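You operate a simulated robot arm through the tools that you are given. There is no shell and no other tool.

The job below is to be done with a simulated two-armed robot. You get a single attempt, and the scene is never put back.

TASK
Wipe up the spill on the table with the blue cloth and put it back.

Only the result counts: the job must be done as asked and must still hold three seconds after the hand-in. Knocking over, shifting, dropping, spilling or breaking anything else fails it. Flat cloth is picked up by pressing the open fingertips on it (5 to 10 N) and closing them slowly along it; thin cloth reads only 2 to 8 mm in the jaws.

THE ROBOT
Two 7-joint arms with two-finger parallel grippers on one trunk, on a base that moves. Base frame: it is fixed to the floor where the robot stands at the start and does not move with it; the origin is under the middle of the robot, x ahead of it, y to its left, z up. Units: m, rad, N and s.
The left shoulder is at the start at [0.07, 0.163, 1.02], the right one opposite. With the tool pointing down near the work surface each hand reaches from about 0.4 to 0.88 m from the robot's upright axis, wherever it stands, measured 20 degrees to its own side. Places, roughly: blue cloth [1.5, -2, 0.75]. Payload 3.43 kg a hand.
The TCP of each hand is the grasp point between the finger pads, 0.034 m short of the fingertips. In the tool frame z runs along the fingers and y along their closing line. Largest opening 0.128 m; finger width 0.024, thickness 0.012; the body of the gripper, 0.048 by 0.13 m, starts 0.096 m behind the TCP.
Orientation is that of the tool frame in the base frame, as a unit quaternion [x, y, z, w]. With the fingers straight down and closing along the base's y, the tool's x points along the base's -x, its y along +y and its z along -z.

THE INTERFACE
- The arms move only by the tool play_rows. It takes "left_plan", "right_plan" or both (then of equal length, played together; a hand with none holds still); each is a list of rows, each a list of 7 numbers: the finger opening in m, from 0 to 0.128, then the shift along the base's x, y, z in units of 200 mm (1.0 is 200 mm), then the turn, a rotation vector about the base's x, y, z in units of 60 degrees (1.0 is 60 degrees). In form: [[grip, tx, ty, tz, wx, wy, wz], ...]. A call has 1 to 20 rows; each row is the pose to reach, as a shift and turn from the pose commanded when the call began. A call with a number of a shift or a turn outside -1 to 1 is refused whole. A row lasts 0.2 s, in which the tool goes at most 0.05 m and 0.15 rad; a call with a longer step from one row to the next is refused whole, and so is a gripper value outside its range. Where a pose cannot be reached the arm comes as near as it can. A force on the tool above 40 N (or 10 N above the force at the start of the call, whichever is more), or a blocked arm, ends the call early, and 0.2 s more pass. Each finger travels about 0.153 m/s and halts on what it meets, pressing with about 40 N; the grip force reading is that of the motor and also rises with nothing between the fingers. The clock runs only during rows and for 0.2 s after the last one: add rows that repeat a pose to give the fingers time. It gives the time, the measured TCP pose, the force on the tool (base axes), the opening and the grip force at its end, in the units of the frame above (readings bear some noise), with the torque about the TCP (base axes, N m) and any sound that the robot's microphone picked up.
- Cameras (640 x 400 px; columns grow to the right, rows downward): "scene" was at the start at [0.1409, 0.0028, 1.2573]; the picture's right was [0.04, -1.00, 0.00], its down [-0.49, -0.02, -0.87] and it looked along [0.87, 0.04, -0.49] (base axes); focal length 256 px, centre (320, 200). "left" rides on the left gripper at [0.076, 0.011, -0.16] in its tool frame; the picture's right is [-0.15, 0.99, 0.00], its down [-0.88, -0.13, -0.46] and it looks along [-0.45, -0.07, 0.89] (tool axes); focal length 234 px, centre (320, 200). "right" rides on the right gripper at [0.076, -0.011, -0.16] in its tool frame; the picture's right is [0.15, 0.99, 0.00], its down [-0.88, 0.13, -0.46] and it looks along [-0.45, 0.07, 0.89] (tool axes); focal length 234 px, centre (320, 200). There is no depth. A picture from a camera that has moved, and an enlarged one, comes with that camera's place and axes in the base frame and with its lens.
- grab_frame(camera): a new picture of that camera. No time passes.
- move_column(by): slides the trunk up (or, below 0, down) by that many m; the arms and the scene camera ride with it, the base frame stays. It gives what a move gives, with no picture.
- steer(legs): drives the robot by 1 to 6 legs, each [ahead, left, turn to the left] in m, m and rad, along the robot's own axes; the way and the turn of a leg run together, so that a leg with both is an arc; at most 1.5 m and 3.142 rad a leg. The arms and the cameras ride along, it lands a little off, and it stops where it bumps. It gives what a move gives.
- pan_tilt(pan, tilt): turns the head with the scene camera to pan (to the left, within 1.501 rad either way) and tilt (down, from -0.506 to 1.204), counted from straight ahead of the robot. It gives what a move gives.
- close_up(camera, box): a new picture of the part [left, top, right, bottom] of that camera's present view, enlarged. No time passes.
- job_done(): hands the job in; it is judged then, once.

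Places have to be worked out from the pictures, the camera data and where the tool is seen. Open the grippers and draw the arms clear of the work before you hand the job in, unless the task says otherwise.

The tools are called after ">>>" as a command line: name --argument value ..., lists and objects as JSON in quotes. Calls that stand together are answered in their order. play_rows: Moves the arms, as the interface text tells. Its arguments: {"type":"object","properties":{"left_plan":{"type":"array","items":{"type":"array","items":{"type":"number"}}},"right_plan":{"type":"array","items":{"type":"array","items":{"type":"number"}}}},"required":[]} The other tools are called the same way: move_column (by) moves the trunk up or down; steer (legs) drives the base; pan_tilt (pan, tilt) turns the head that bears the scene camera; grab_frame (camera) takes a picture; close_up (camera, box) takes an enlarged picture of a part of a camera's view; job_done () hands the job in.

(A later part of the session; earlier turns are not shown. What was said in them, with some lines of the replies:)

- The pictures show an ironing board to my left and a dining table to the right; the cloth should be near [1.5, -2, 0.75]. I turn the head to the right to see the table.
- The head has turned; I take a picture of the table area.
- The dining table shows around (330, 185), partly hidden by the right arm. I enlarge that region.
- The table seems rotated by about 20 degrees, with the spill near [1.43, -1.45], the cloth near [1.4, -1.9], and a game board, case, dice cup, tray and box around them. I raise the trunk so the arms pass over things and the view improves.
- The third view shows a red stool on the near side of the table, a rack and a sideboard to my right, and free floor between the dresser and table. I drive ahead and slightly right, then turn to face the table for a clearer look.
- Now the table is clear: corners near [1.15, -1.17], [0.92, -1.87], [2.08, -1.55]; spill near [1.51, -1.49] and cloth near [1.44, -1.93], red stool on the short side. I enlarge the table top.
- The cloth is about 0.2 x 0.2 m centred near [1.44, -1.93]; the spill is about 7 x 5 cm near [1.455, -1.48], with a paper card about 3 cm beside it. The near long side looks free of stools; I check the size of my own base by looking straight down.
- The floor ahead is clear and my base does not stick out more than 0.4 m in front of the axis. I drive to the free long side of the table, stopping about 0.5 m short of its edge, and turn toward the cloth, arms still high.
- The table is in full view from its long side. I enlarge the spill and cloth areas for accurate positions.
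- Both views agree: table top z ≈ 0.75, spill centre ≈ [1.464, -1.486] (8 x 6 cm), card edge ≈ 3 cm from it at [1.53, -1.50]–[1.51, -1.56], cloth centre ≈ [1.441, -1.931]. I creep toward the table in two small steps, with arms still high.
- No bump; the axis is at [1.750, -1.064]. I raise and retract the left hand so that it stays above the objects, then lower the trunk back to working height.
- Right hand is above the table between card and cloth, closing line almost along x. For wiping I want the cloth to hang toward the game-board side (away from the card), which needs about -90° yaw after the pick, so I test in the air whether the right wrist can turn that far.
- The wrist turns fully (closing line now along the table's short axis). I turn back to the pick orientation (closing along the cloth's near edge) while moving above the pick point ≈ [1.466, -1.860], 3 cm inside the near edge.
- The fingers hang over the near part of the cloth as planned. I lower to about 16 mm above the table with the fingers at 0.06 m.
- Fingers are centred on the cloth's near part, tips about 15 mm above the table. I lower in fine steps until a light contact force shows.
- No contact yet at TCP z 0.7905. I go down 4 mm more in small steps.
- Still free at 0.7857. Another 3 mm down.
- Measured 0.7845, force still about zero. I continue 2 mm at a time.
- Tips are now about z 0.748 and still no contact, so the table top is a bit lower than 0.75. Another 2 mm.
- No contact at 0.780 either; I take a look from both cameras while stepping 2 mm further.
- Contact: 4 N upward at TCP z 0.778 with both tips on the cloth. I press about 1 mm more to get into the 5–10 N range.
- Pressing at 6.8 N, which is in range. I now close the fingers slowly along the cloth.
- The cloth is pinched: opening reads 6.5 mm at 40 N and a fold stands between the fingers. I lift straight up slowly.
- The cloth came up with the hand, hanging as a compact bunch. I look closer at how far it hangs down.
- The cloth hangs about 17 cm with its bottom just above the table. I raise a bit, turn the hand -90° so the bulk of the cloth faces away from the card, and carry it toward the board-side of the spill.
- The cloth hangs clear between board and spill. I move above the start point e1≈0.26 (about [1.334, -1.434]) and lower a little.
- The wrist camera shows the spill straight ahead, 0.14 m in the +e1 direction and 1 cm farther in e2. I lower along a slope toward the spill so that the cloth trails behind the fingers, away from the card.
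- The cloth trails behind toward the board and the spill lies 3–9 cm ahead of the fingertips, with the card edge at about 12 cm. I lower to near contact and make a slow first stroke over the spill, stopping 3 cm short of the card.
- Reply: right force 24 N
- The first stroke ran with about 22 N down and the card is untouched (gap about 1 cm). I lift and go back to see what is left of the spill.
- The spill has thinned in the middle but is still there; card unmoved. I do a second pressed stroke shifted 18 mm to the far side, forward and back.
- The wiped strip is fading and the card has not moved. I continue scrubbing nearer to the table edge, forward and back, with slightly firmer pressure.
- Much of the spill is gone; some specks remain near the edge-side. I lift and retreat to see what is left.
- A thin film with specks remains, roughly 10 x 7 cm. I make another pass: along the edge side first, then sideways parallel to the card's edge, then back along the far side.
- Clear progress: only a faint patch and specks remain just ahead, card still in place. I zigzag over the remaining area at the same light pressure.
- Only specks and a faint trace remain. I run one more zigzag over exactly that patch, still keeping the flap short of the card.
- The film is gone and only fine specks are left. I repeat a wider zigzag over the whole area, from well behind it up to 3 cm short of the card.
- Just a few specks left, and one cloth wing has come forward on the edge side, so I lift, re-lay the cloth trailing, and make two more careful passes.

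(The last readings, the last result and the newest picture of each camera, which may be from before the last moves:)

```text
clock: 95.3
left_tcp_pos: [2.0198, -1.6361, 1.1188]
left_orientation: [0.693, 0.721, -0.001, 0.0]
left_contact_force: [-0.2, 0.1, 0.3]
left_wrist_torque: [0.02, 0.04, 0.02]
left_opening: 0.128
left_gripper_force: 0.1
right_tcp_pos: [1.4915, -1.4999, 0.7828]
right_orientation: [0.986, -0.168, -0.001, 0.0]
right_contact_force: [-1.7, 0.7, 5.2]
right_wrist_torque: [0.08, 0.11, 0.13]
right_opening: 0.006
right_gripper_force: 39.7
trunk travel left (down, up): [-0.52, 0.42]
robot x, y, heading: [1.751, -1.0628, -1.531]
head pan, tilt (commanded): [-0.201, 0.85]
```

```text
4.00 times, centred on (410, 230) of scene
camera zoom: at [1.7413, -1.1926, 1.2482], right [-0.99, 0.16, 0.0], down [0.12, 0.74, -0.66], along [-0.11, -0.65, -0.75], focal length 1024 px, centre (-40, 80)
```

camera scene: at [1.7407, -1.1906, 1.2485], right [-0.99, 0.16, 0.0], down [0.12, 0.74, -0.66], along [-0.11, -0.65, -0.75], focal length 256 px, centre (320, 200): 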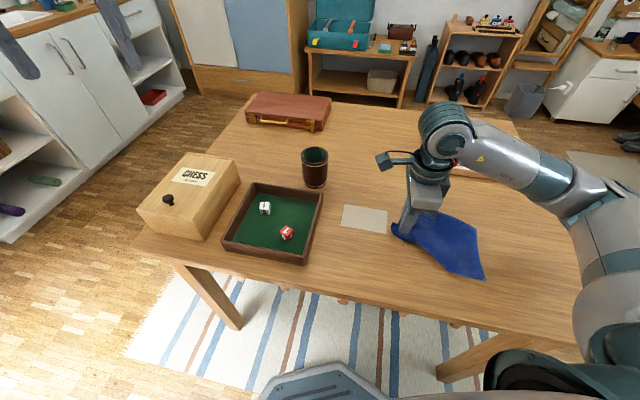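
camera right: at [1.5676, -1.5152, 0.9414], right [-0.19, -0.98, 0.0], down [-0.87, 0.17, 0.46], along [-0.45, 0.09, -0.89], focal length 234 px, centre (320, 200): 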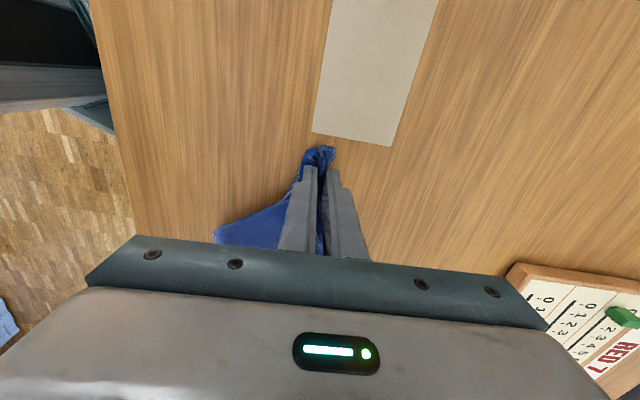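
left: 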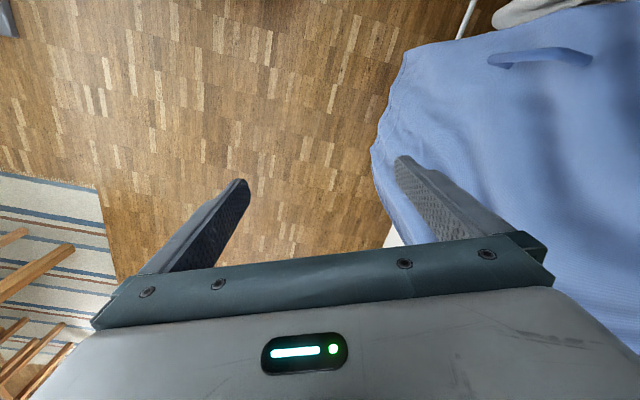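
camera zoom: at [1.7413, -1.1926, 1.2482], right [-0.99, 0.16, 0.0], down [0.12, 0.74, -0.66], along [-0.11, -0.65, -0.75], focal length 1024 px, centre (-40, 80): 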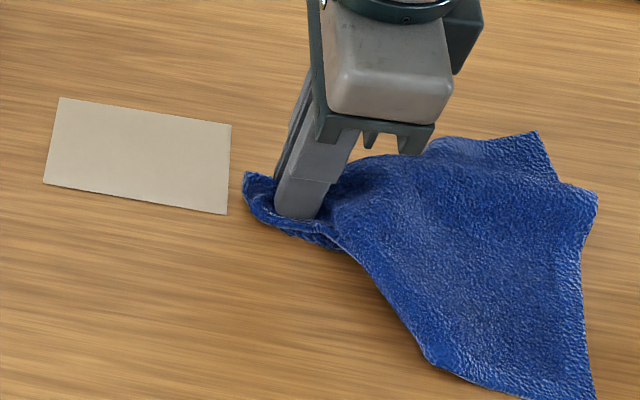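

The card is untouched and the cloth trails neatly. I finish with strokes on the far side of the area, then lift back for a look.

>>> play_rows --right_plan '[[0.0, -0.02, -0.057, 0, 0, 0, 0], [0.0, -0.118, -0.033, 0, 0, 0, 0], [0.0, -0.212, 0.0, 0, 0, 0, 0], [0.0, -0.31, 0.024, 0, 0, 0, 0], [0.0, -0.3295, -0.033, 0, 0, 0, 0], [0.0, -0.238, -0.075, 0, 0, 0, 0], [0.0, -0.144, -0.108, 0, 0, 0, 0], [0.0, -0.065, -0.138, 0, 0, 0, 0], [0.0, -0.183, -0.068, 0, 0, 0, 0], [0.0, -0.316, 0.005, 0, 0, 0, 0], [0.0, -0.441, 0.07, 0.025, 0, 0, 0], [0.0, -0.56, 0.11, 0.12, 0, 0, 0], [0.0, -0.64, 0.14, 0.28, 0, 0, 0], [0.0, -0.68, 0.16, 0.45, 0, 0, 0], [0.0, -0.68, 0.16, 0.6, 0, 0, 0], [0.0, -0.68, 0.16, 0.75, 0, 0, 0], [0.0, -0.68, 0.16, 0.75, 0, 0, 0]]'

>>> close_up --camera "scene" --box '[350, 190, 462, 260]'

>>> grab_frame --camera "right"

```text
clock: 98.9
left_tcp_pos: [2.0198, -1.6357, 1.1172]
left_orientation: [0.693, 0.721, 0.0, 0.0]
left_contact_force: [0.4, -0.2, 0.4]
left_wrist_torque: [0.04, -0.03, 0.0]
left_opening: 0.1282
left_gripper_force: 0.1
right_tcp_pos: [1.3577, -1.47, 0.933]
right_orientation: [0.986, -0.168, 0.0, -0.001]
right_contact_force: [-0.7, 0.8, -1.1]
right_wrist_torque: [0.0, -0.02, 0.14]
right_opening: 0.0058
right_gripper_force: 40.4
trunk travel left (down, up): [-0.52, 0.42]
robot x, y, heading: [1.7531, -1.0632, -1.532]
head pan, tilt (commanded): [-0.201, 0.85]
```

```text
5.71 times, centred on (406, 225) of scene
camera zoom: at [1.7403, -1.1929, 1.2481], right [-0.99, 0.16, 0.0], down [0.12, 0.74, -0.66], along [-0.11, -0.65, -0.75], focal length 1463 px, centre (-171, 57)
```

zoom: 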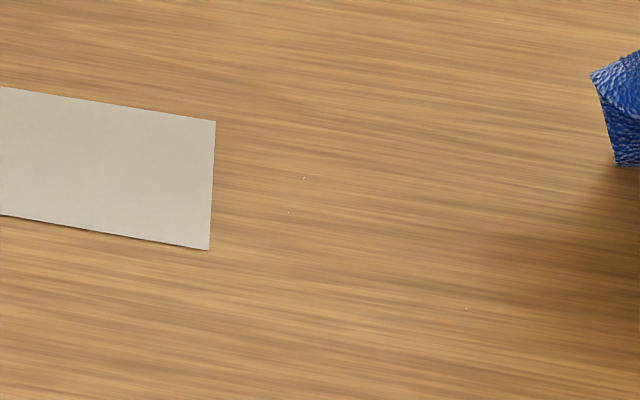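

```text
taken
camera right: at [1.432, -1.4844, 1.0914], right [-0.19, -0.98, 0.0], down [-0.87, 0.17, 0.46], along [-0.45, 0.09, -0.89], focal length 234 px, centre (320, 200)
```

right: 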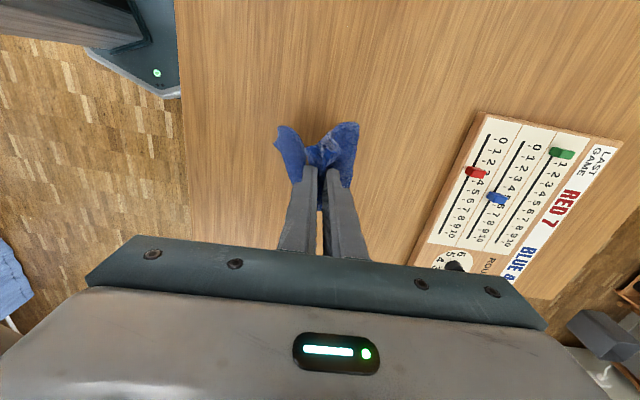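

Three faint specks remain. I make one last short pass over them, then lift.

>>> play_rows --right_plan '[[0.0, 0.033, 0.094, -0.2, 0, 0, 0], [0.0, 0.09, 0.18, -0.4, 0, 0, 0], [0.0, 0.161, 0.156, -0.6, 0, 0, 0], [0.0, 0.231, 0.131, -0.725, 0, 0, 0], [0.0, 0.302, 0.106, -0.76, 0, 0, 0], [0.0, 0.3965, 0.073, -0.76, 0, 0, 0], [0.0, 0.491, 0.04, -0.76, 0, 0, 0], [0.0, 0.582, -0.003, -0.76, 0, 0, 0], [0.0, 0.484, 0.021, -0.76, 0, 0, 0], [0.0, 0.38, 0.0255, -0.76, 0, 0, 0], [0.0, 0.458, -0.055, -0.76, 0, 0, 0], [0.0, 0.5355, -0.135, -0.76, 0, 0, 0], [0.0, 0.62, -0.196, -0.76, 0, 0, 0], [0.0, 0.654, -0.23, -0.76, 0, 0, 0], [0.0, 0.626, -0.295, -0.76, 0, 0, 0], [0.0, 0.54, -0.274, -0.76, 0, 0, 0], [0.0, 0.445, -0.241, -0.76, 0, 0, 0], [0.0, 0.556, -0.227, -0.76, 0, 0, 0], [0.0, 0.648, -0.249, -0.76, 0, 0, 0], [0.0, 0.519, -0.182, -0.76, 0, 0, 0]]'

>>> play_rows --right_plan '[[0.0, -0.12, 0.042, 0, 0, 0, 0], [0.0, -0.24, 0.084, 0.03, 0, 0, 0], [0.0, -0.34, 0.119, 0.15, 0, 0, 0], [0.0, -0.42, 0.147, 0.3, 0, 0, 0], [0.0, -0.5, 0.175, 0.47, 0, 0, 0], [0.0, -0.55, 0.193, 0.64, 0, 0, 0], [0.0, -0.58, 0.203, 0.8, 0, 0, 0], [0.0, -0.58, 0.203, 1.0, 0, 0, 0], [0.0, -0.58, 0.203, 1.0, 0, 0, 0]]'

>>> close_up --camera "scene" --box '[350, 190, 462, 260]'

>>> grab_frame --camera "scene"

>>> grab_frame --camera "right"

```text
clock: 103.1
left_tcp_pos: [2.0216, -1.6333, 1.1193]
left_orientation: [0.692, 0.722, -0.001, 0.001]
left_contact_force: [-0.6, 0.1, 0.2]
left_wrist_torque: [-0.03, -0.01, -0.01]
left_opening: 0.128
left_gripper_force: 0.0
right_tcp_pos: [1.4614, -1.5062, 0.7818]
right_orientation: [0.986, -0.167, 0.001, 0.002]
right_contact_force: [6.0, -3.1, 18.4]
right_wrist_torque: [-0.03, -0.15, 0.1]
right_opening: 0.0059
right_gripper_force: 40.1
trunk travel left (down, up): [-0.52, 0.42]
robot x, y, heading: [1.7521, -1.0645, -1.535]
head pan, tilt (commanded): [-0.201, 0.85]
```

```text
clock: 105.1
left_tcp_pos: [2.02, -1.6359, 1.1188]
left_orientation: [0.692, 0.721, -0.001, 0.0]
left_contact_force: [0.4, 0.4, -0.3]
left_wrist_torque: [0.01, 0.04, 0.02]
left_opening: 0.1278
left_gripper_force: 0.0
right_tcp_pos: [1.3447, -1.4659, 0.9816]
right_orientation: [0.986, -0.168, 0.0, -0.001]
right_contact_force: [-0.6, 0.3, -0.9]
right_wrist_torque: [0.04, -0.01, 0.08]
right_opening: 0.006
right_gripper_force: 39.8
trunk travel left (down, up): [-0.52, 0.42]
robot x, y, heading: [1.7492, -1.0623, -1.53]
head pan, tilt (commanded): [-0.201, 0.85]
```

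```text
5.71 times, centred on (406, 225) of scene
camera zoom: at [1.7409, -1.1918, 1.2483], right [-0.99, 0.16, 0.0], down [0.12, 0.74, -0.66], along [-0.11, -0.65, -0.75], focal length 1463 px, centre (-171, 57)
```

zoom: 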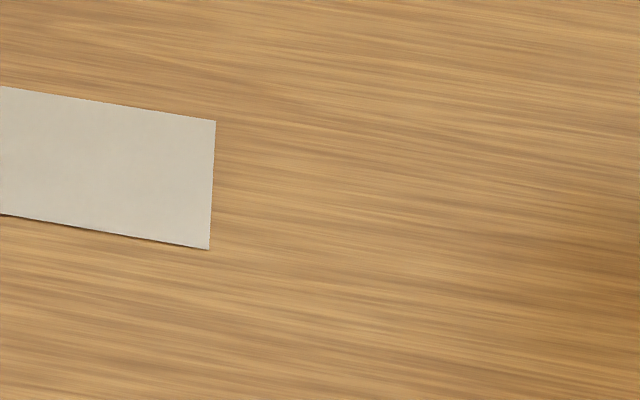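

```text
taken
camera scene: at [1.7409, -1.1918, 1.2483], right [-0.99, 0.16, 0.0], down [0.12, 0.74, -0.66], along [-0.11, -0.65, -0.75], focal length 256 px, centre (320, 200)
```

scene: 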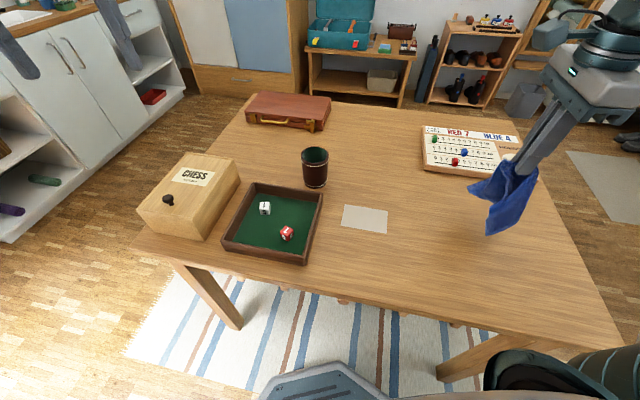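

```text
taken
camera right: at [1.4199, -1.4798, 1.1397], right [-0.19, -0.98, 0.0], down [-0.87, 0.17, 0.46], along [-0.45, 0.09, -0.89], focal length 234 px, centre (320, 200)
```

right: 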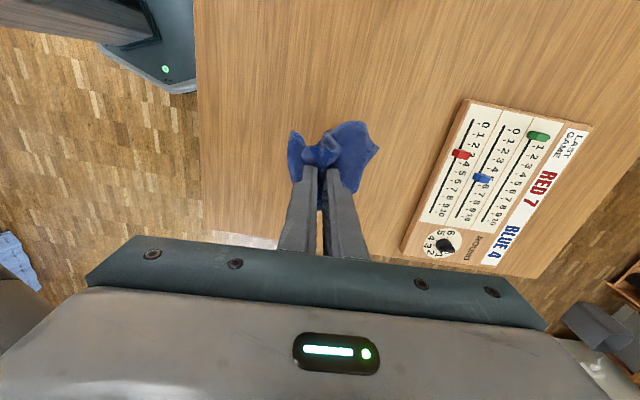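

The spill is completely gone and card and all objects are in place. I now carry the cloth back, raised to z≈1.04, turning the hand +90° back to the original grip orientation on the way.

>>> play_rows --right_plan '[[0.0, 0, 0, 0.15, 0, 0, 0], [0.0, 0, -0.05, 0.3, 0, 0, 0], [0.0, 0.02, -0.15, 0.35, 0, 0, 0.1], [0.0, 0.06, -0.3, 0.35, 0, 0, 0.2], [0.0, 0.12, -0.45, 0.35, 0, 0, 0.3], [0.0, 0.18, -0.6, 0.35, 0, 0, 0.4], [0.0, 0.24, -0.75, 0.35, 0, 0, 0.5], [0.0, 0.28, -0.9, 0.35, 0, 0, 0.6], [0.0, 0.3, -1.0, 0.35, 0, 0, 0.7]]'

>>> play_rows --right_plan '[[0.0, 0.04, -0.12, 0, 0, 0, 0.1], [0.0, 0.08, -0.24, 0, 0, 0, 0.2], [0.0, 0.12, -0.36, 0, 0, 0, 0.3], [0.0, 0.16, -0.48, 0, 0, 0, 0.4], [0.0, 0.2, -0.6, 0, 0, 0, 0.5], [0.0, 0.24, -0.72, 0, 0, 0, 0.6], [0.0, 0.28, -0.84, 0, 0, 0, 0.7], [0.0, 0.31, -0.97, 0, 0, 0, 0.8], [0.0, 0.31, -0.97, 0, 0, 0, 0.8]]'

>>> grab_frame --camera "scene"

>>> grab_frame --camera "right"

```text
clock: 107.1
left_tcp_pos: [2.0206, -1.6362, 1.1178]
left_orientation: [0.693, 0.721, 0.0, 0.0]
left_contact_force: [-0.3, 0.5, -0.4]
left_wrist_torque: [-0.02, 0.0, 0.02]
left_opening: 0.1282
left_gripper_force: 0.0
right_tcp_pos: [1.4045, -1.6653, 1.0492]
right_orientation: [0.98, 0.197, -0.001, 0.0]
right_contact_force: [-0.4, 0.3, 0.9]
right_wrist_torque: [0.04, -0.04, -0.17]
right_opening: 0.0061
right_gripper_force: 40.3
trunk travel left (down, up): [-0.52, 0.42]
robot x, y, heading: [1.7524, -1.0668, -1.527]
head pan, tilt (commanded): [-0.201, 0.85]
```

```text
clock: 109.1
left_tcp_pos: [2.0194, -1.6348, 1.1177]
left_orientation: [0.693, 0.721, 0.0, 0.0]
left_contact_force: [-0.6, -0.2, -0.1]
left_wrist_torque: [0.0, -0.04, -0.01]
left_opening: 0.1277
left_gripper_force: 0.2
right_tcp_pos: [1.4659, -1.8606, 1.0511]
right_orientation: [0.816, 0.578, 0.0, 0.001]
right_contact_force: [-1.0, 0.8, -0.5]
right_wrist_torque: [-0.01, -0.02, -0.18]
right_opening: 0.0062
right_gripper_force: 39.6
trunk travel left (down, up): [-0.52, 0.42]
robot x, y, heading: [1.7529, -1.0622, -1.529]
head pan, tilt (commanded): [-0.201, 0.85]
```

```text
taken
camera scene: at [1.7396, -1.1922, 1.2483], right [-0.99, 0.16, 0.0], down [0.12, 0.74, -0.66], along [-0.11, -0.65, -0.75], focal length 256 px, centre (320, 200)
```

scene: 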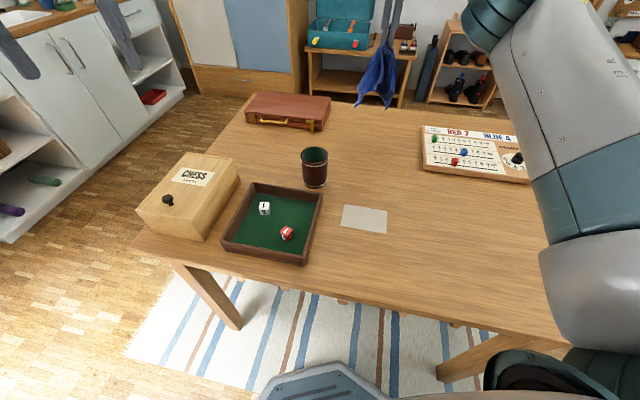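

```text
taken
camera right: at [1.479, -1.7839, 1.2104], right [0.98, -0.19, 0.0], down [-0.17, -0.87, 0.46], along [-0.09, -0.45, -0.89], focal length 234 px, centre (320, 200)
```

right: 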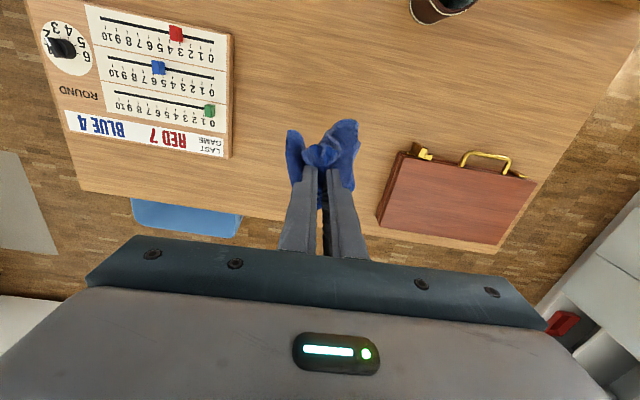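

The cloth is back above its place in the original orientation. To lay it flat I need its far edge to touch down farther out, so I tilt the fingers forward about 40° and advance 10 cm in the air to see if that is reachable.

>>> play_rows --right_plan '[[0.0, -0.028, -0.079, 0, -0.105, 0.037, 0], [0.0, -0.055, -0.157, 0, -0.21, 0.074, 0], [0.0, -0.083, -0.236, 0, -0.315, 0.11, 0], [0.0, -0.111, -0.315, 0, -0.419, 0.147, 0], [0.0, -0.138, -0.393, 0, -0.524, 0.184, 0], [0.0, -0.166, -0.472, 0, -0.629, 0.221, 0], [0.0, -0.166, -0.472, 0, -0.629, 0.221, 0]]'

>>> grab_frame --camera "scene"

>>> grab_frame --camera "right"

```text
clock: 110.7
left_tcp_pos: [2.0193, -1.6356, 1.1172]
left_orientation: [0.693, 0.721, 0.0, -0.001]
left_contact_force: [-0.9, 0.5, 0.3]
left_wrist_torque: [0.01, -0.02, -0.01]
left_opening: 0.128
left_gripper_force: 0.1
right_tcp_pos: [1.4336, -1.9559, 1.0501]
right_orientation: [0.766, 0.544, -0.279, 0.198]
right_contact_force: [0.3, -0.4, -0.2]
right_wrist_torque: [0.03, -0.04, -0.15]
right_opening: 0.006
right_gripper_force: 39.9
trunk travel left (down, up): [-0.52, 0.42]
robot x, y, heading: [1.7486, -1.0658, -1.529]
head pan, tilt (commanded): [-0.201, 0.85]
```

```text
taken
camera scene: at [1.7411, -1.1926, 1.2482], right [-0.99, 0.16, 0.0], down [0.12, 0.74, -0.66], along [-0.11, -0.65, -0.75], focal length 256 px, centre (320, 200)
```

scene: 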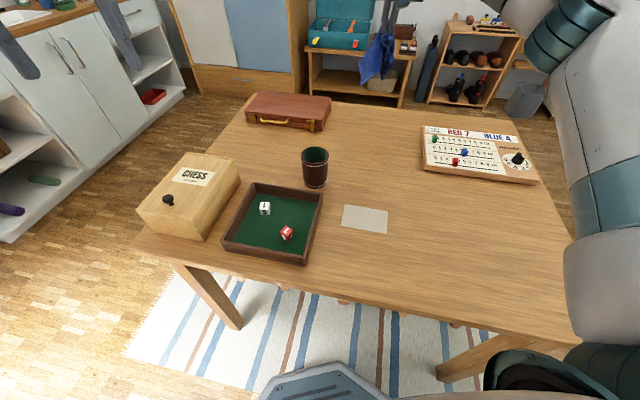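

```text
taken
camera right: at [1.4761, -1.7982, 1.1226], right [0.97, -0.22, -0.1], down [0.0, -0.4, 0.92], along [-0.24, -0.89, -0.39], focal length 234 px, centre (320, 200)
```

right: 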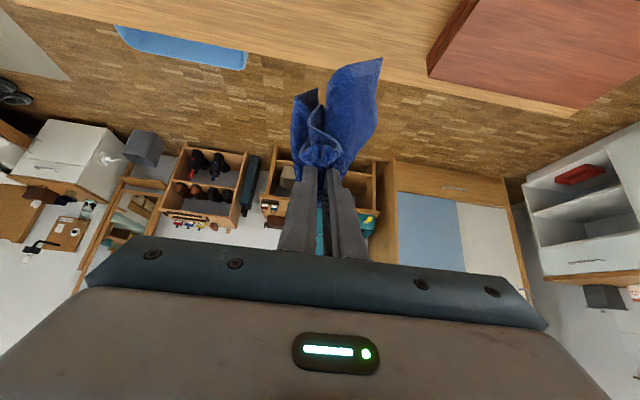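

That pose is reachable ([1.434, -1.956, 1.050], tilted). I advance 2 cm more and lower until the cloth's lower edge just reaches the table.

>>> play_rows --right_plan '[[0.0, -0.011, -0.031, -0.1, 0, 0, 0], [0.0, -0.022, -0.063, -0.2, 0, 0, 0], [0.0, -0.033, -0.094, -0.3, 0, 0, 0], [0.0, -0.033, -0.094, -0.4, 0, 0, 0], [0.0, -0.033, -0.094, -0.5, 0, 0, 0], [0.0, -0.033, -0.094, -0.5, 0, 0, 0]]'

>>> close_up --camera "scene" --box '[310, 40, 438, 140]'

>>> grab_frame --camera "right"

```text
clock: 112.1
left_tcp_pos: [2.0196, -1.6355, 1.118]
left_orientation: [0.692, 0.722, 0.0, 0.0]
left_contact_force: [1.0, 0.2, 0.6]
left_wrist_torque: [-0.01, 0.04, 0.01]
left_opening: 0.1278
left_gripper_force: 0.0
right_tcp_pos: [1.426, -1.9719, 0.9504]
right_orientation: [0.766, 0.543, -0.28, 0.198]
right_contact_force: [0.0, -0.9, -0.9]
right_wrist_torque: [0.04, 0.01, -0.1]
right_opening: 0.0058
right_gripper_force: 39.7
trunk travel left (down, up): [-0.52, 0.42]
robot x, y, heading: [1.7551, -1.0652, -1.527]
head pan, tilt (commanded): [-0.201, 0.85]
```

```text
4.00 times, centred on (374, 90) of scene
camera zoom: at [1.741, -1.1924, 1.2482], right [-0.99, 0.16, 0.0], down [0.12, 0.74, -0.66], along [-0.11, -0.65, -0.75], focal length 1024 px, centre (104, 640)
```

zoom: 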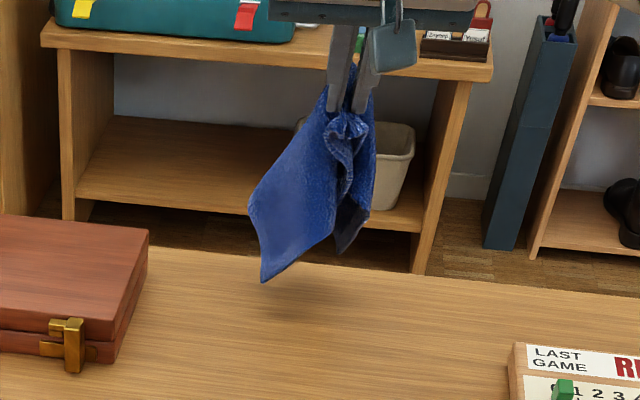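

```text
taken
camera right: at [1.4686, -1.8167, 1.0229], right [0.97, -0.22, -0.1], down [0.0, -0.4, 0.92], along [-0.24, -0.89, -0.39], focal length 234 px, centre (320, 200)
```

right: 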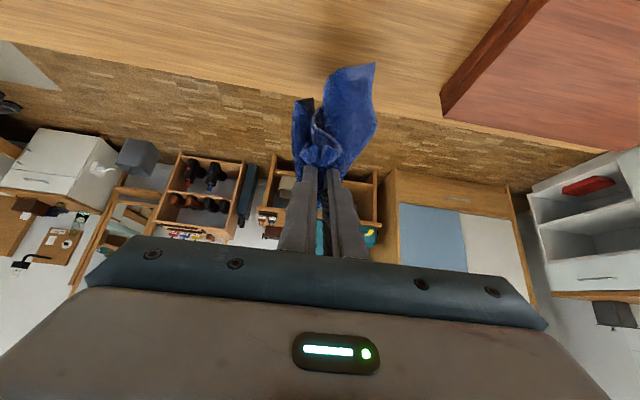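

The cloth hangs over the spot with its lower corner about 4 cm above the table. I lower it and then draw the hand back toward the original grip point while straightening the tool, so it lies down from far to near.

>>> play_rows --right_plan '[[0.0, 0, 0, -0.1, 0, 0, 0], [0.0, 0, 0, -0.2, 0, 0, 0], [0.0, 0, 0, -0.25, 0, 0, 0], [0.0, 0.017, 0.049, -0.301, 0.057, -0.02, 0], [0.0, 0.035, 0.099, -0.352, 0.114, -0.04, 0], [0.0, 0.052, 0.148, -0.403, 0.172, -0.06, 0], [0.0, 0.069, 0.197, -0.454, 0.229, -0.08, 0], [0.0, 0.087, 0.247, -0.505, 0.286, -0.1, 0], [0.0, 0.104, 0.296, -0.555, 0.343, -0.121, 0], [0.0, 0.121, 0.345, -0.606, 0.4, -0.141, 0], [0.0, 0.139, 0.395, -0.657, 0.457, -0.161, 0], [0.0, 0.156, 0.444, -0.708, 0.515, -0.181, 0], [0.0, 0.173, 0.493, -0.759, 0.572, -0.201, 0], [0.0, 0.19, 0.5425, -0.8, 0.629, -0.221, 0], [0.0, 0.19, 0.5425, -0.8, 0.629, -0.221, 0]]'

>>> close_up --camera "scene" --box '[310, 60, 438, 160]'

>>> grab_frame --camera "right"

```text
clock: 115.3
left_tcp_pos: [2.0196, -1.6355, 1.117]
left_orientation: [0.693, 0.721, 0.0, 0.0]
left_contact_force: [-0.7, 0.3, -0.9]
left_wrist_torque: [-0.01, 0.0, 0.01]
left_opening: 0.1279
left_gripper_force: 0.1
right_tcp_pos: [1.464, -1.8641, 0.7904]
right_orientation: [0.816, 0.579, -0.001, 0.001]
right_contact_force: [-0.6, -1.9, 0.8]
right_wrist_torque: [-0.1, 0.03, -0.09]
right_opening: 0.0058
right_gripper_force: 39.9
trunk travel left (down, up): [-0.52, 0.42]
robot x, y, heading: [1.7498, -1.0623, -1.531]
head pan, tilt (commanded): [-0.201, 0.85]
```

```text
4.00 times, centred on (374, 110) of scene
camera zoom: at [1.7408, -1.1924, 1.2483], right [-0.99, 0.16, 0.0], down [0.12, 0.74, -0.66], along [-0.11, -0.65, -0.75], focal length 1024 px, centre (104, 560)
```

zoom: 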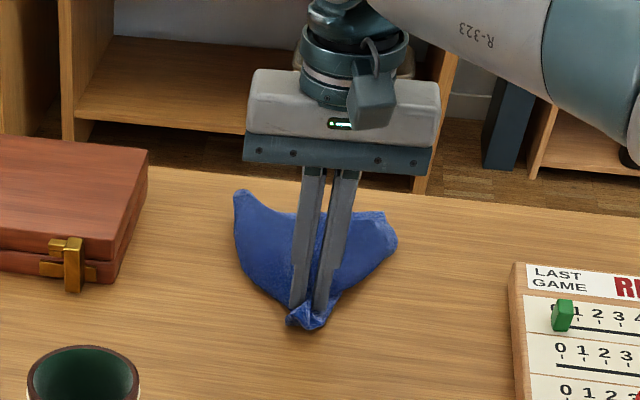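

```text
taken
camera right: at [1.4776, -1.7874, 0.9493], right [0.98, -0.19, 0.0], down [-0.17, -0.87, 0.46], along [-0.09, -0.45, -0.89], focal length 234 px, centre (320, 200)
```

right: 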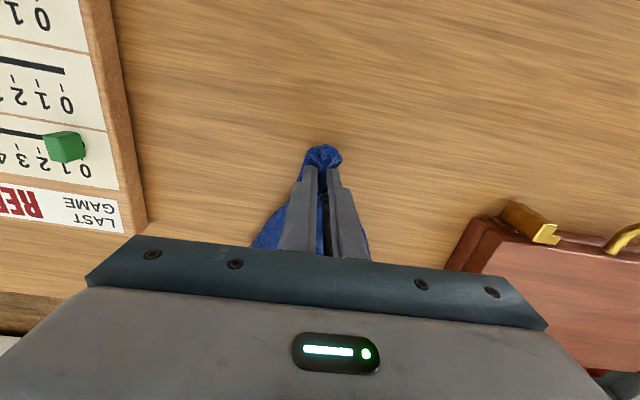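

The cloth lies within its original outline, its far corners within a few centimetres of where they were, only the near part is bunched at the grip. I press it down lightly to contact before releasing by spreading the fingers slowly.

>>> play_rows --right_plan '[[0.0, 0.002, 0.008, -0.02, 0, 0, 0], [0.0, 0.004, 0.016, -0.04, 0, 0, 0], [0.0, 0.006, 0.022, -0.05, 0, 0, 0], [0.0, 0.006, 0.022, -0.055, 0, 0, 0], [0.0, 0.006, 0.022, -0.055, 0, 0, 0]]'

```text
clock: 116.5
left_tcp_pos: [2.0212, -1.6346, 1.1197]
left_orientation: [0.693, 0.721, -0.001, 0.0]
left_contact_force: [0.0, -0.3, -0.7]
left_wrist_torque: [0.03, 0.0, 0.03]
left_opening: 0.128
left_gripper_force: 0.0
right_tcp_pos: [1.4657, -1.8586, 0.7812]
right_orientation: [0.816, 0.578, -0.002, 0.002]
right_contact_force: [-5.3, -5.4, 16.6]
right_wrist_torque: [-0.41, 0.2, -0.06]
right_opening: 0.006
right_gripper_force: 40.2
trunk travel left (down, up): [-0.52, 0.42]
robot x, y, heading: [1.7503, -1.0661, -1.532]
head pan, tilt (commanded): [-0.201, 0.85]
```

Contact at 16.6 N through the bunched cloth. I open the fingers slowly, letting the tips spread the fold outward.

>>> play_rows --right_plan '[[0.004, 0, 0, 0, 0, 0, 0], [0.008, 0, 0, 0, 0, 0, 0], [0.012, 0, 0, -0.003, 0, 0, 0], [0.016, 0, 0, -0.006, 0, 0, 0], [0.02, 0, 0, -0.008, 0, 0, 0], [0.024, 0, 0, -0.01, 0, 0, 0], [0.028, 0, 0, -0.01, 0, 0, 0], [0.032, 0, 0, -0.01, 0, 0, 0], [0.036, 0, 0, -0.01, 0, 0, 0], [0.04, 0, 0, -0.01, 0, 0, 0], [0.044, 0, 0, -0.01, 0, 0, 0], [0.048, 0, 0, -0.01, 0, 0, 0], [0.052, 0, 0, -0.01, 0, 0, 0], [0.056, 0, 0, -0.01, 0, 0, 0], [0.06, 0, 0, -0.01, 0, 0, 0], [0.06, 0, 0, -0.01, 0, 0, 0]]'

>>> close_up --camera "scene" --box '[310, 60, 438, 160]'

>>> grab_frame --camera "right"

```text
clock: 119.9
left_tcp_pos: [2.0198, -1.6344, 1.1178]
left_orientation: [0.693, 0.721, -0.001, 0.001]
left_contact_force: [-0.7, 0.0, -0.2]
left_wrist_torque: [0.01, 0.03, 0.04]
left_opening: 0.1279
left_gripper_force: 0.1
right_tcp_pos: [1.4673, -1.8593, 0.7763]
right_orientation: [0.816, 0.578, -0.001, 0.0]
right_contact_force: [1.0, -0.1, 5.5]
right_wrist_torque: [0.04, 0.04, -0.01]
right_opening: 0.0591
right_gripper_force: 0.2
trunk travel left (down, up): [-0.52, 0.42]
robot x, y, heading: [1.7511, -1.0597, -1.528]
head pan, tilt (commanded): [-0.201, 0.85]
```

```text
4.00 times, centred on (374, 110) of scene
camera zoom: at [1.7414, -1.1919, 1.2483], right [-0.99, 0.16, 0.0], down [0.12, 0.74, -0.66], along [-0.11, -0.65, -0.75], focal length 1024 px, centre (104, 560)
```

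zoom: 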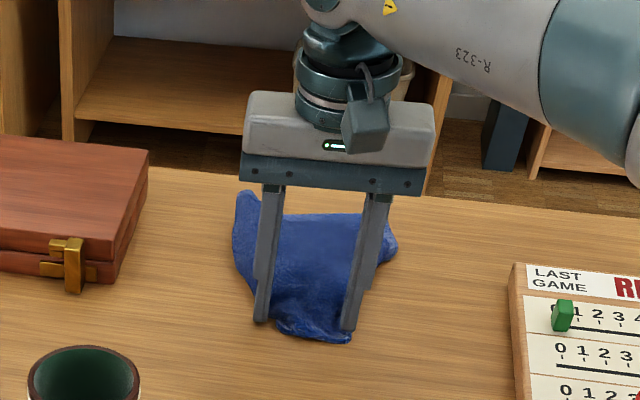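

```text
taken
camera right: at [1.4803, -1.7834, 0.9363], right [0.98, -0.19, 0.0], down [-0.17, -0.87, 0.46], along [-0.09, -0.45, -0.89], focal length 234 px, centre (320, 200)
```

right: 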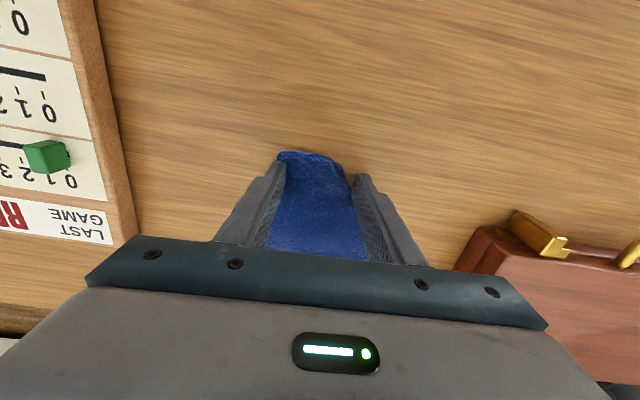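

The fold has opened and the cloth lies between the fingers. I lift the hand straight up and look at how the cloth lies.

>>> play_rows --right_plan '[[0.06, 0, 0, 0.03, 0, 0, 0], [0.06, 0, 0, 0.1, 0, 0, 0], [0.07, 0, 0, 0.25, 0, 0, 0], [0.08, 0, 0.05, 0.4, 0, 0, 0], [0.08, 0.02, 0.15, 0.55, 0, 0, 0], [0.08, 0.05, 0.3, 0.7, 0, 0, 0], [0.08, 0.08, 0.45, 0.8, 0, 0, 0], [0.08, 0.1, 0.6, 0.9, 0, 0, 0], [0.08, 0.12, 0.75, 1.0, 0, 0, 0], [0.08, 0.12, 0.75, 1.0, 0, 0, 0]]'

>>> close_up --camera "scene" --box '[310, 60, 438, 160]'

>>> grab_frame --camera "scene"

>>> grab_frame --camera "right"

```text
clock: 122.1
left_tcp_pos: [2.0211, -1.636, 1.1178]
left_orientation: [0.693, 0.721, 0.0, 0.0]
left_contact_force: [0.6, -0.1, -0.5]
left_wrist_torque: [0.03, -0.04, -0.02]
left_opening: 0.1281
left_gripper_force: 0.1
right_tcp_pos: [1.4892, -1.712, 0.9777]
right_orientation: [0.816, 0.579, 0.0, 0.0]
right_contact_force: [0.0, -0.3, -0.2]
right_wrist_torque: [-0.01, 0.02, 0.01]
right_opening: 0.0803
right_gripper_force: 0.0
trunk travel left (down, up): [-0.52, 0.42]
robot x, y, heading: [1.7513, -1.0625, -1.534]
head pan, tilt (commanded): [-0.201, 0.85]
```

```text
4.00 times, centred on (374, 110) of scene
camera zoom: at [1.7409, -1.1933, 1.2481], right [-0.99, 0.16, 0.0], down [0.12, 0.74, -0.66], along [-0.11, -0.65, -0.75], focal length 1024 px, centre (104, 560)
```

zoom: 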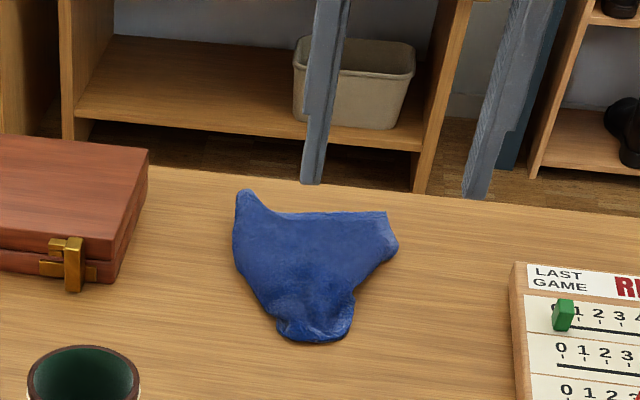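

```text
taken
camera scene: at [1.7409, -1.1933, 1.2481], right [-0.99, 0.16, 0.0], down [0.12, 0.74, -0.66], along [-0.11, -0.65, -0.75], focal length 256 px, centre (320, 200)
```

scene: 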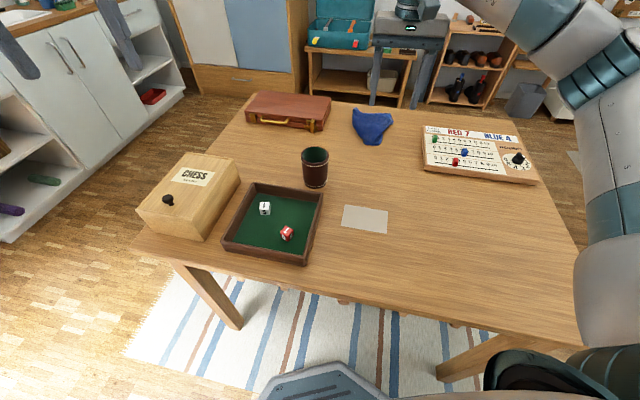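

```text
taken
camera right: at [1.503, -1.6355, 1.1368], right [0.98, -0.19, 0.0], down [-0.17, -0.87, 0.46], along [-0.09, -0.45, -0.89], focal length 234 px, centre (320, 200)
```

right: 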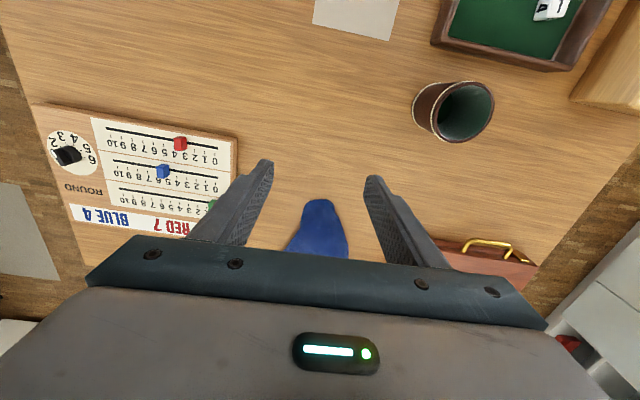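

The cloth lies back in its place, its middle at about [1.437, -1.942] versus [1.438, -1.938] originally, and nothing else has moved. I draw the right arm up and back, clear of the table, opening the gripper fully.

>>> play_rows --right_plan '[[0.09, 0.02, 0.1, 0.15, 0, 0, 0], [0.1, 0.04, 0.2, 0.3, 0, 0, 0], [0.11, 0.06, 0.3, 0.45, 0, 0, 0], [0.12, 0.08, 0.4, 0.6, 0, 0, 0], [0.128, 0.1, 0.5, 0.75, 0, 0, 0], [0.128, 0.1, 0.6, 0.9, 0, 0, 0], [0.128, 0.1, 0.6, 0.9, 0, 0, 0]]'

>>> move_column --by 0.2

>>> steer --legs '[[-0.2, 0.08, 0]]'

>>> grab_frame --camera "scene"

>>> close_up --camera "scene" --box '[320, 130, 480, 250]'

```text
clock: 123.7
left_tcp_pos: [2.0201, -1.6365, 1.1176]
left_orientation: [0.692, 0.722, 0.0, 0.0]
left_contact_force: [0.4, 0.3, -0.2]
left_wrist_torque: [0.07, 0.01, 0.0]
left_opening: 0.1281
left_gripper_force: 0.0
right_tcp_pos: [1.5088, -1.5895, 1.1568]
right_orientation: [0.815, 0.579, 0.0, 0.0]
right_contact_force: [0.4, -0.4, 0.2]
right_wrist_torque: [0.06, 0.0, 0.01]
right_opening: 0.1277
right_gripper_force: 0.0
trunk travel left (down, up): [-0.52, 0.42]
robot x, y, heading: [1.7516, -1.061, -1.528]
head pan, tilt (commanded): [-0.201, 0.85]
```

```text
clock: 125.9
left_tcp_pos: [2.019, -1.6356, 1.3176]
left_orientation: [0.693, 0.721, 0.0, 0.0]
left_contact_force: [-0.1, 0.6, -0.3]
left_wrist_torque: [0.0, 0.0, 0.02]
left_opening: 0.1278
left_gripper_force: 0.0
right_tcp_pos: [1.5067, -1.5895, 1.3563]
right_orientation: [0.816, 0.579, 0.0, 0.0]
right_contact_force: [-0.1, 0.6, -0.8]
right_wrist_torque: [0.0, 0.02, -0.03]
right_opening: 0.1281
right_gripper_force: 0.0
trunk travel left (down, up): [-0.72, 0.22]
robot x, y, heading: [1.7499, -1.0665, -1.531]
head pan, tilt (commanded): [-0.201, 0.85]
```

```text
clock: 127.5
left_tcp_pos: [2.0915, -1.4371, 1.3171]
left_orientation: [0.691, 0.723, 0.0, -0.001]
left_contact_force: [0.5, -0.3, -0.5]
left_wrist_torque: [0.03, 0.01, -0.02]
left_opening: 0.1278
left_gripper_force: 0.1
right_tcp_pos: [1.5791, -1.3916, 1.3566]
right_orientation: [0.815, 0.58, 0.0, -0.001]
right_contact_force: [0.1, 0.1, 0.2]
right_wrist_torque: [0.0, -0.03, 0.01]
right_opening: 0.128
right_gripper_force: 0.1
trunk travel left (down, up): [-0.72, 0.22]
robot x, y, heading: [1.8248, -0.8662, -1.525]
head pan, tilt (commanded): [-0.201, 0.85]
```

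```text
taken
camera scene: at [1.8116, -0.995, 1.448], right [-0.99, 0.16, 0.0], down [0.12, 0.74, -0.66], along [-0.1, -0.65, -0.75], focal length 256 px, centre (320, 200)
```

scene: 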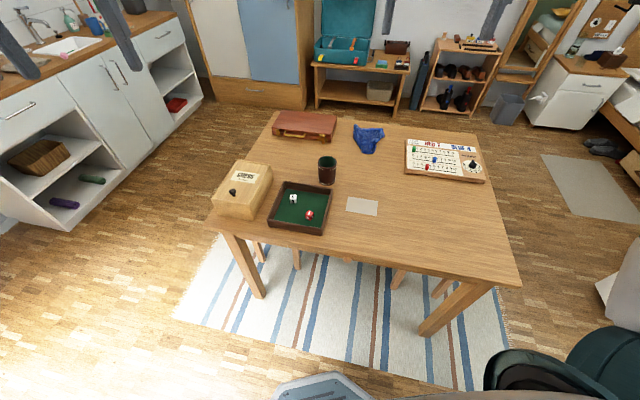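

```text
3.33 times, centred on (400, 190) of scene
camera zoom: at [1.8116, -0.995, 1.448], right [-0.99, 0.16, 0.0], down [0.12, 0.74, -0.66], along [-0.1, -0.65, -0.75], focal length 854 px, centre (53, 233)
```

zoom: 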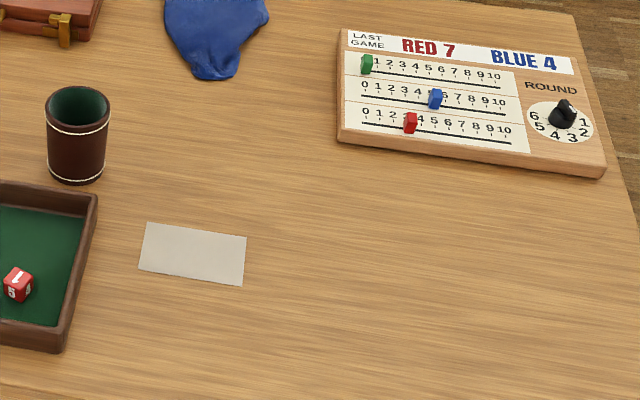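

The table is clean, all objects are in place, and both arms are clear. I take one last closer look at the cloth and the former spill area.

>>> close_up --camera "scene" --box '[320, 105, 416, 165]'

>>> close_up --camera "scene" --box '[340, 180, 436, 240]'

```text
6.67 times, centred on (368, 135) of scene
camera zoom: at [1.8116, -0.995, 1.448], right [-0.99, 0.16, 0.0], down [0.12, 0.74, -0.66], along [-0.1, -0.65, -0.75], focal length 1707 px, centre (0, 633)
```

zoom: 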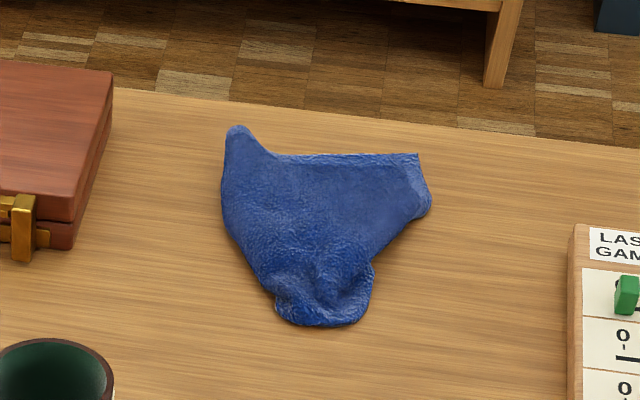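

```text
6.67 times, centred on (388, 210) of scene
camera zoom: at [1.8116, -0.995, 1.448], right [-0.99, 0.16, 0.0], down [0.12, 0.74, -0.66], along [-0.1, -0.65, -0.75], focal length 1707 px, centre (-133, 133)
```

zoom: 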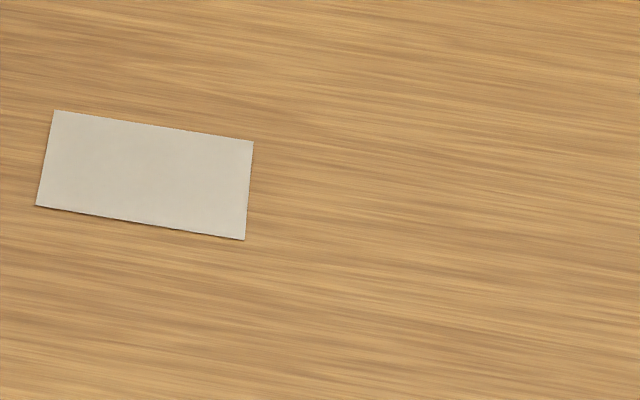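

No trace of the spill remains, and the card is in its original position. The cloth rests at its original place, folded over at its near corners, and both grippers are open and clear, so I hand the job in.

>>> job_done

```text
The job is handed in.
```

I wiped up the spill with the blue cloth and put the cloth back where it was. The last close-ups show no trace of the spill.

- **Cloth:** its centre is within about 1 cm of where it started. It is not as flat as before: the two corners on the robot's side are still folded under.
- **Everything else:** the paper card, about 3 cm from the spill, did not move. The other things on the table look unmoved in the final pictures.
- **Robot:** both grippers are open and raised clear of the table, and the robot has backed about 20 cm away from it.
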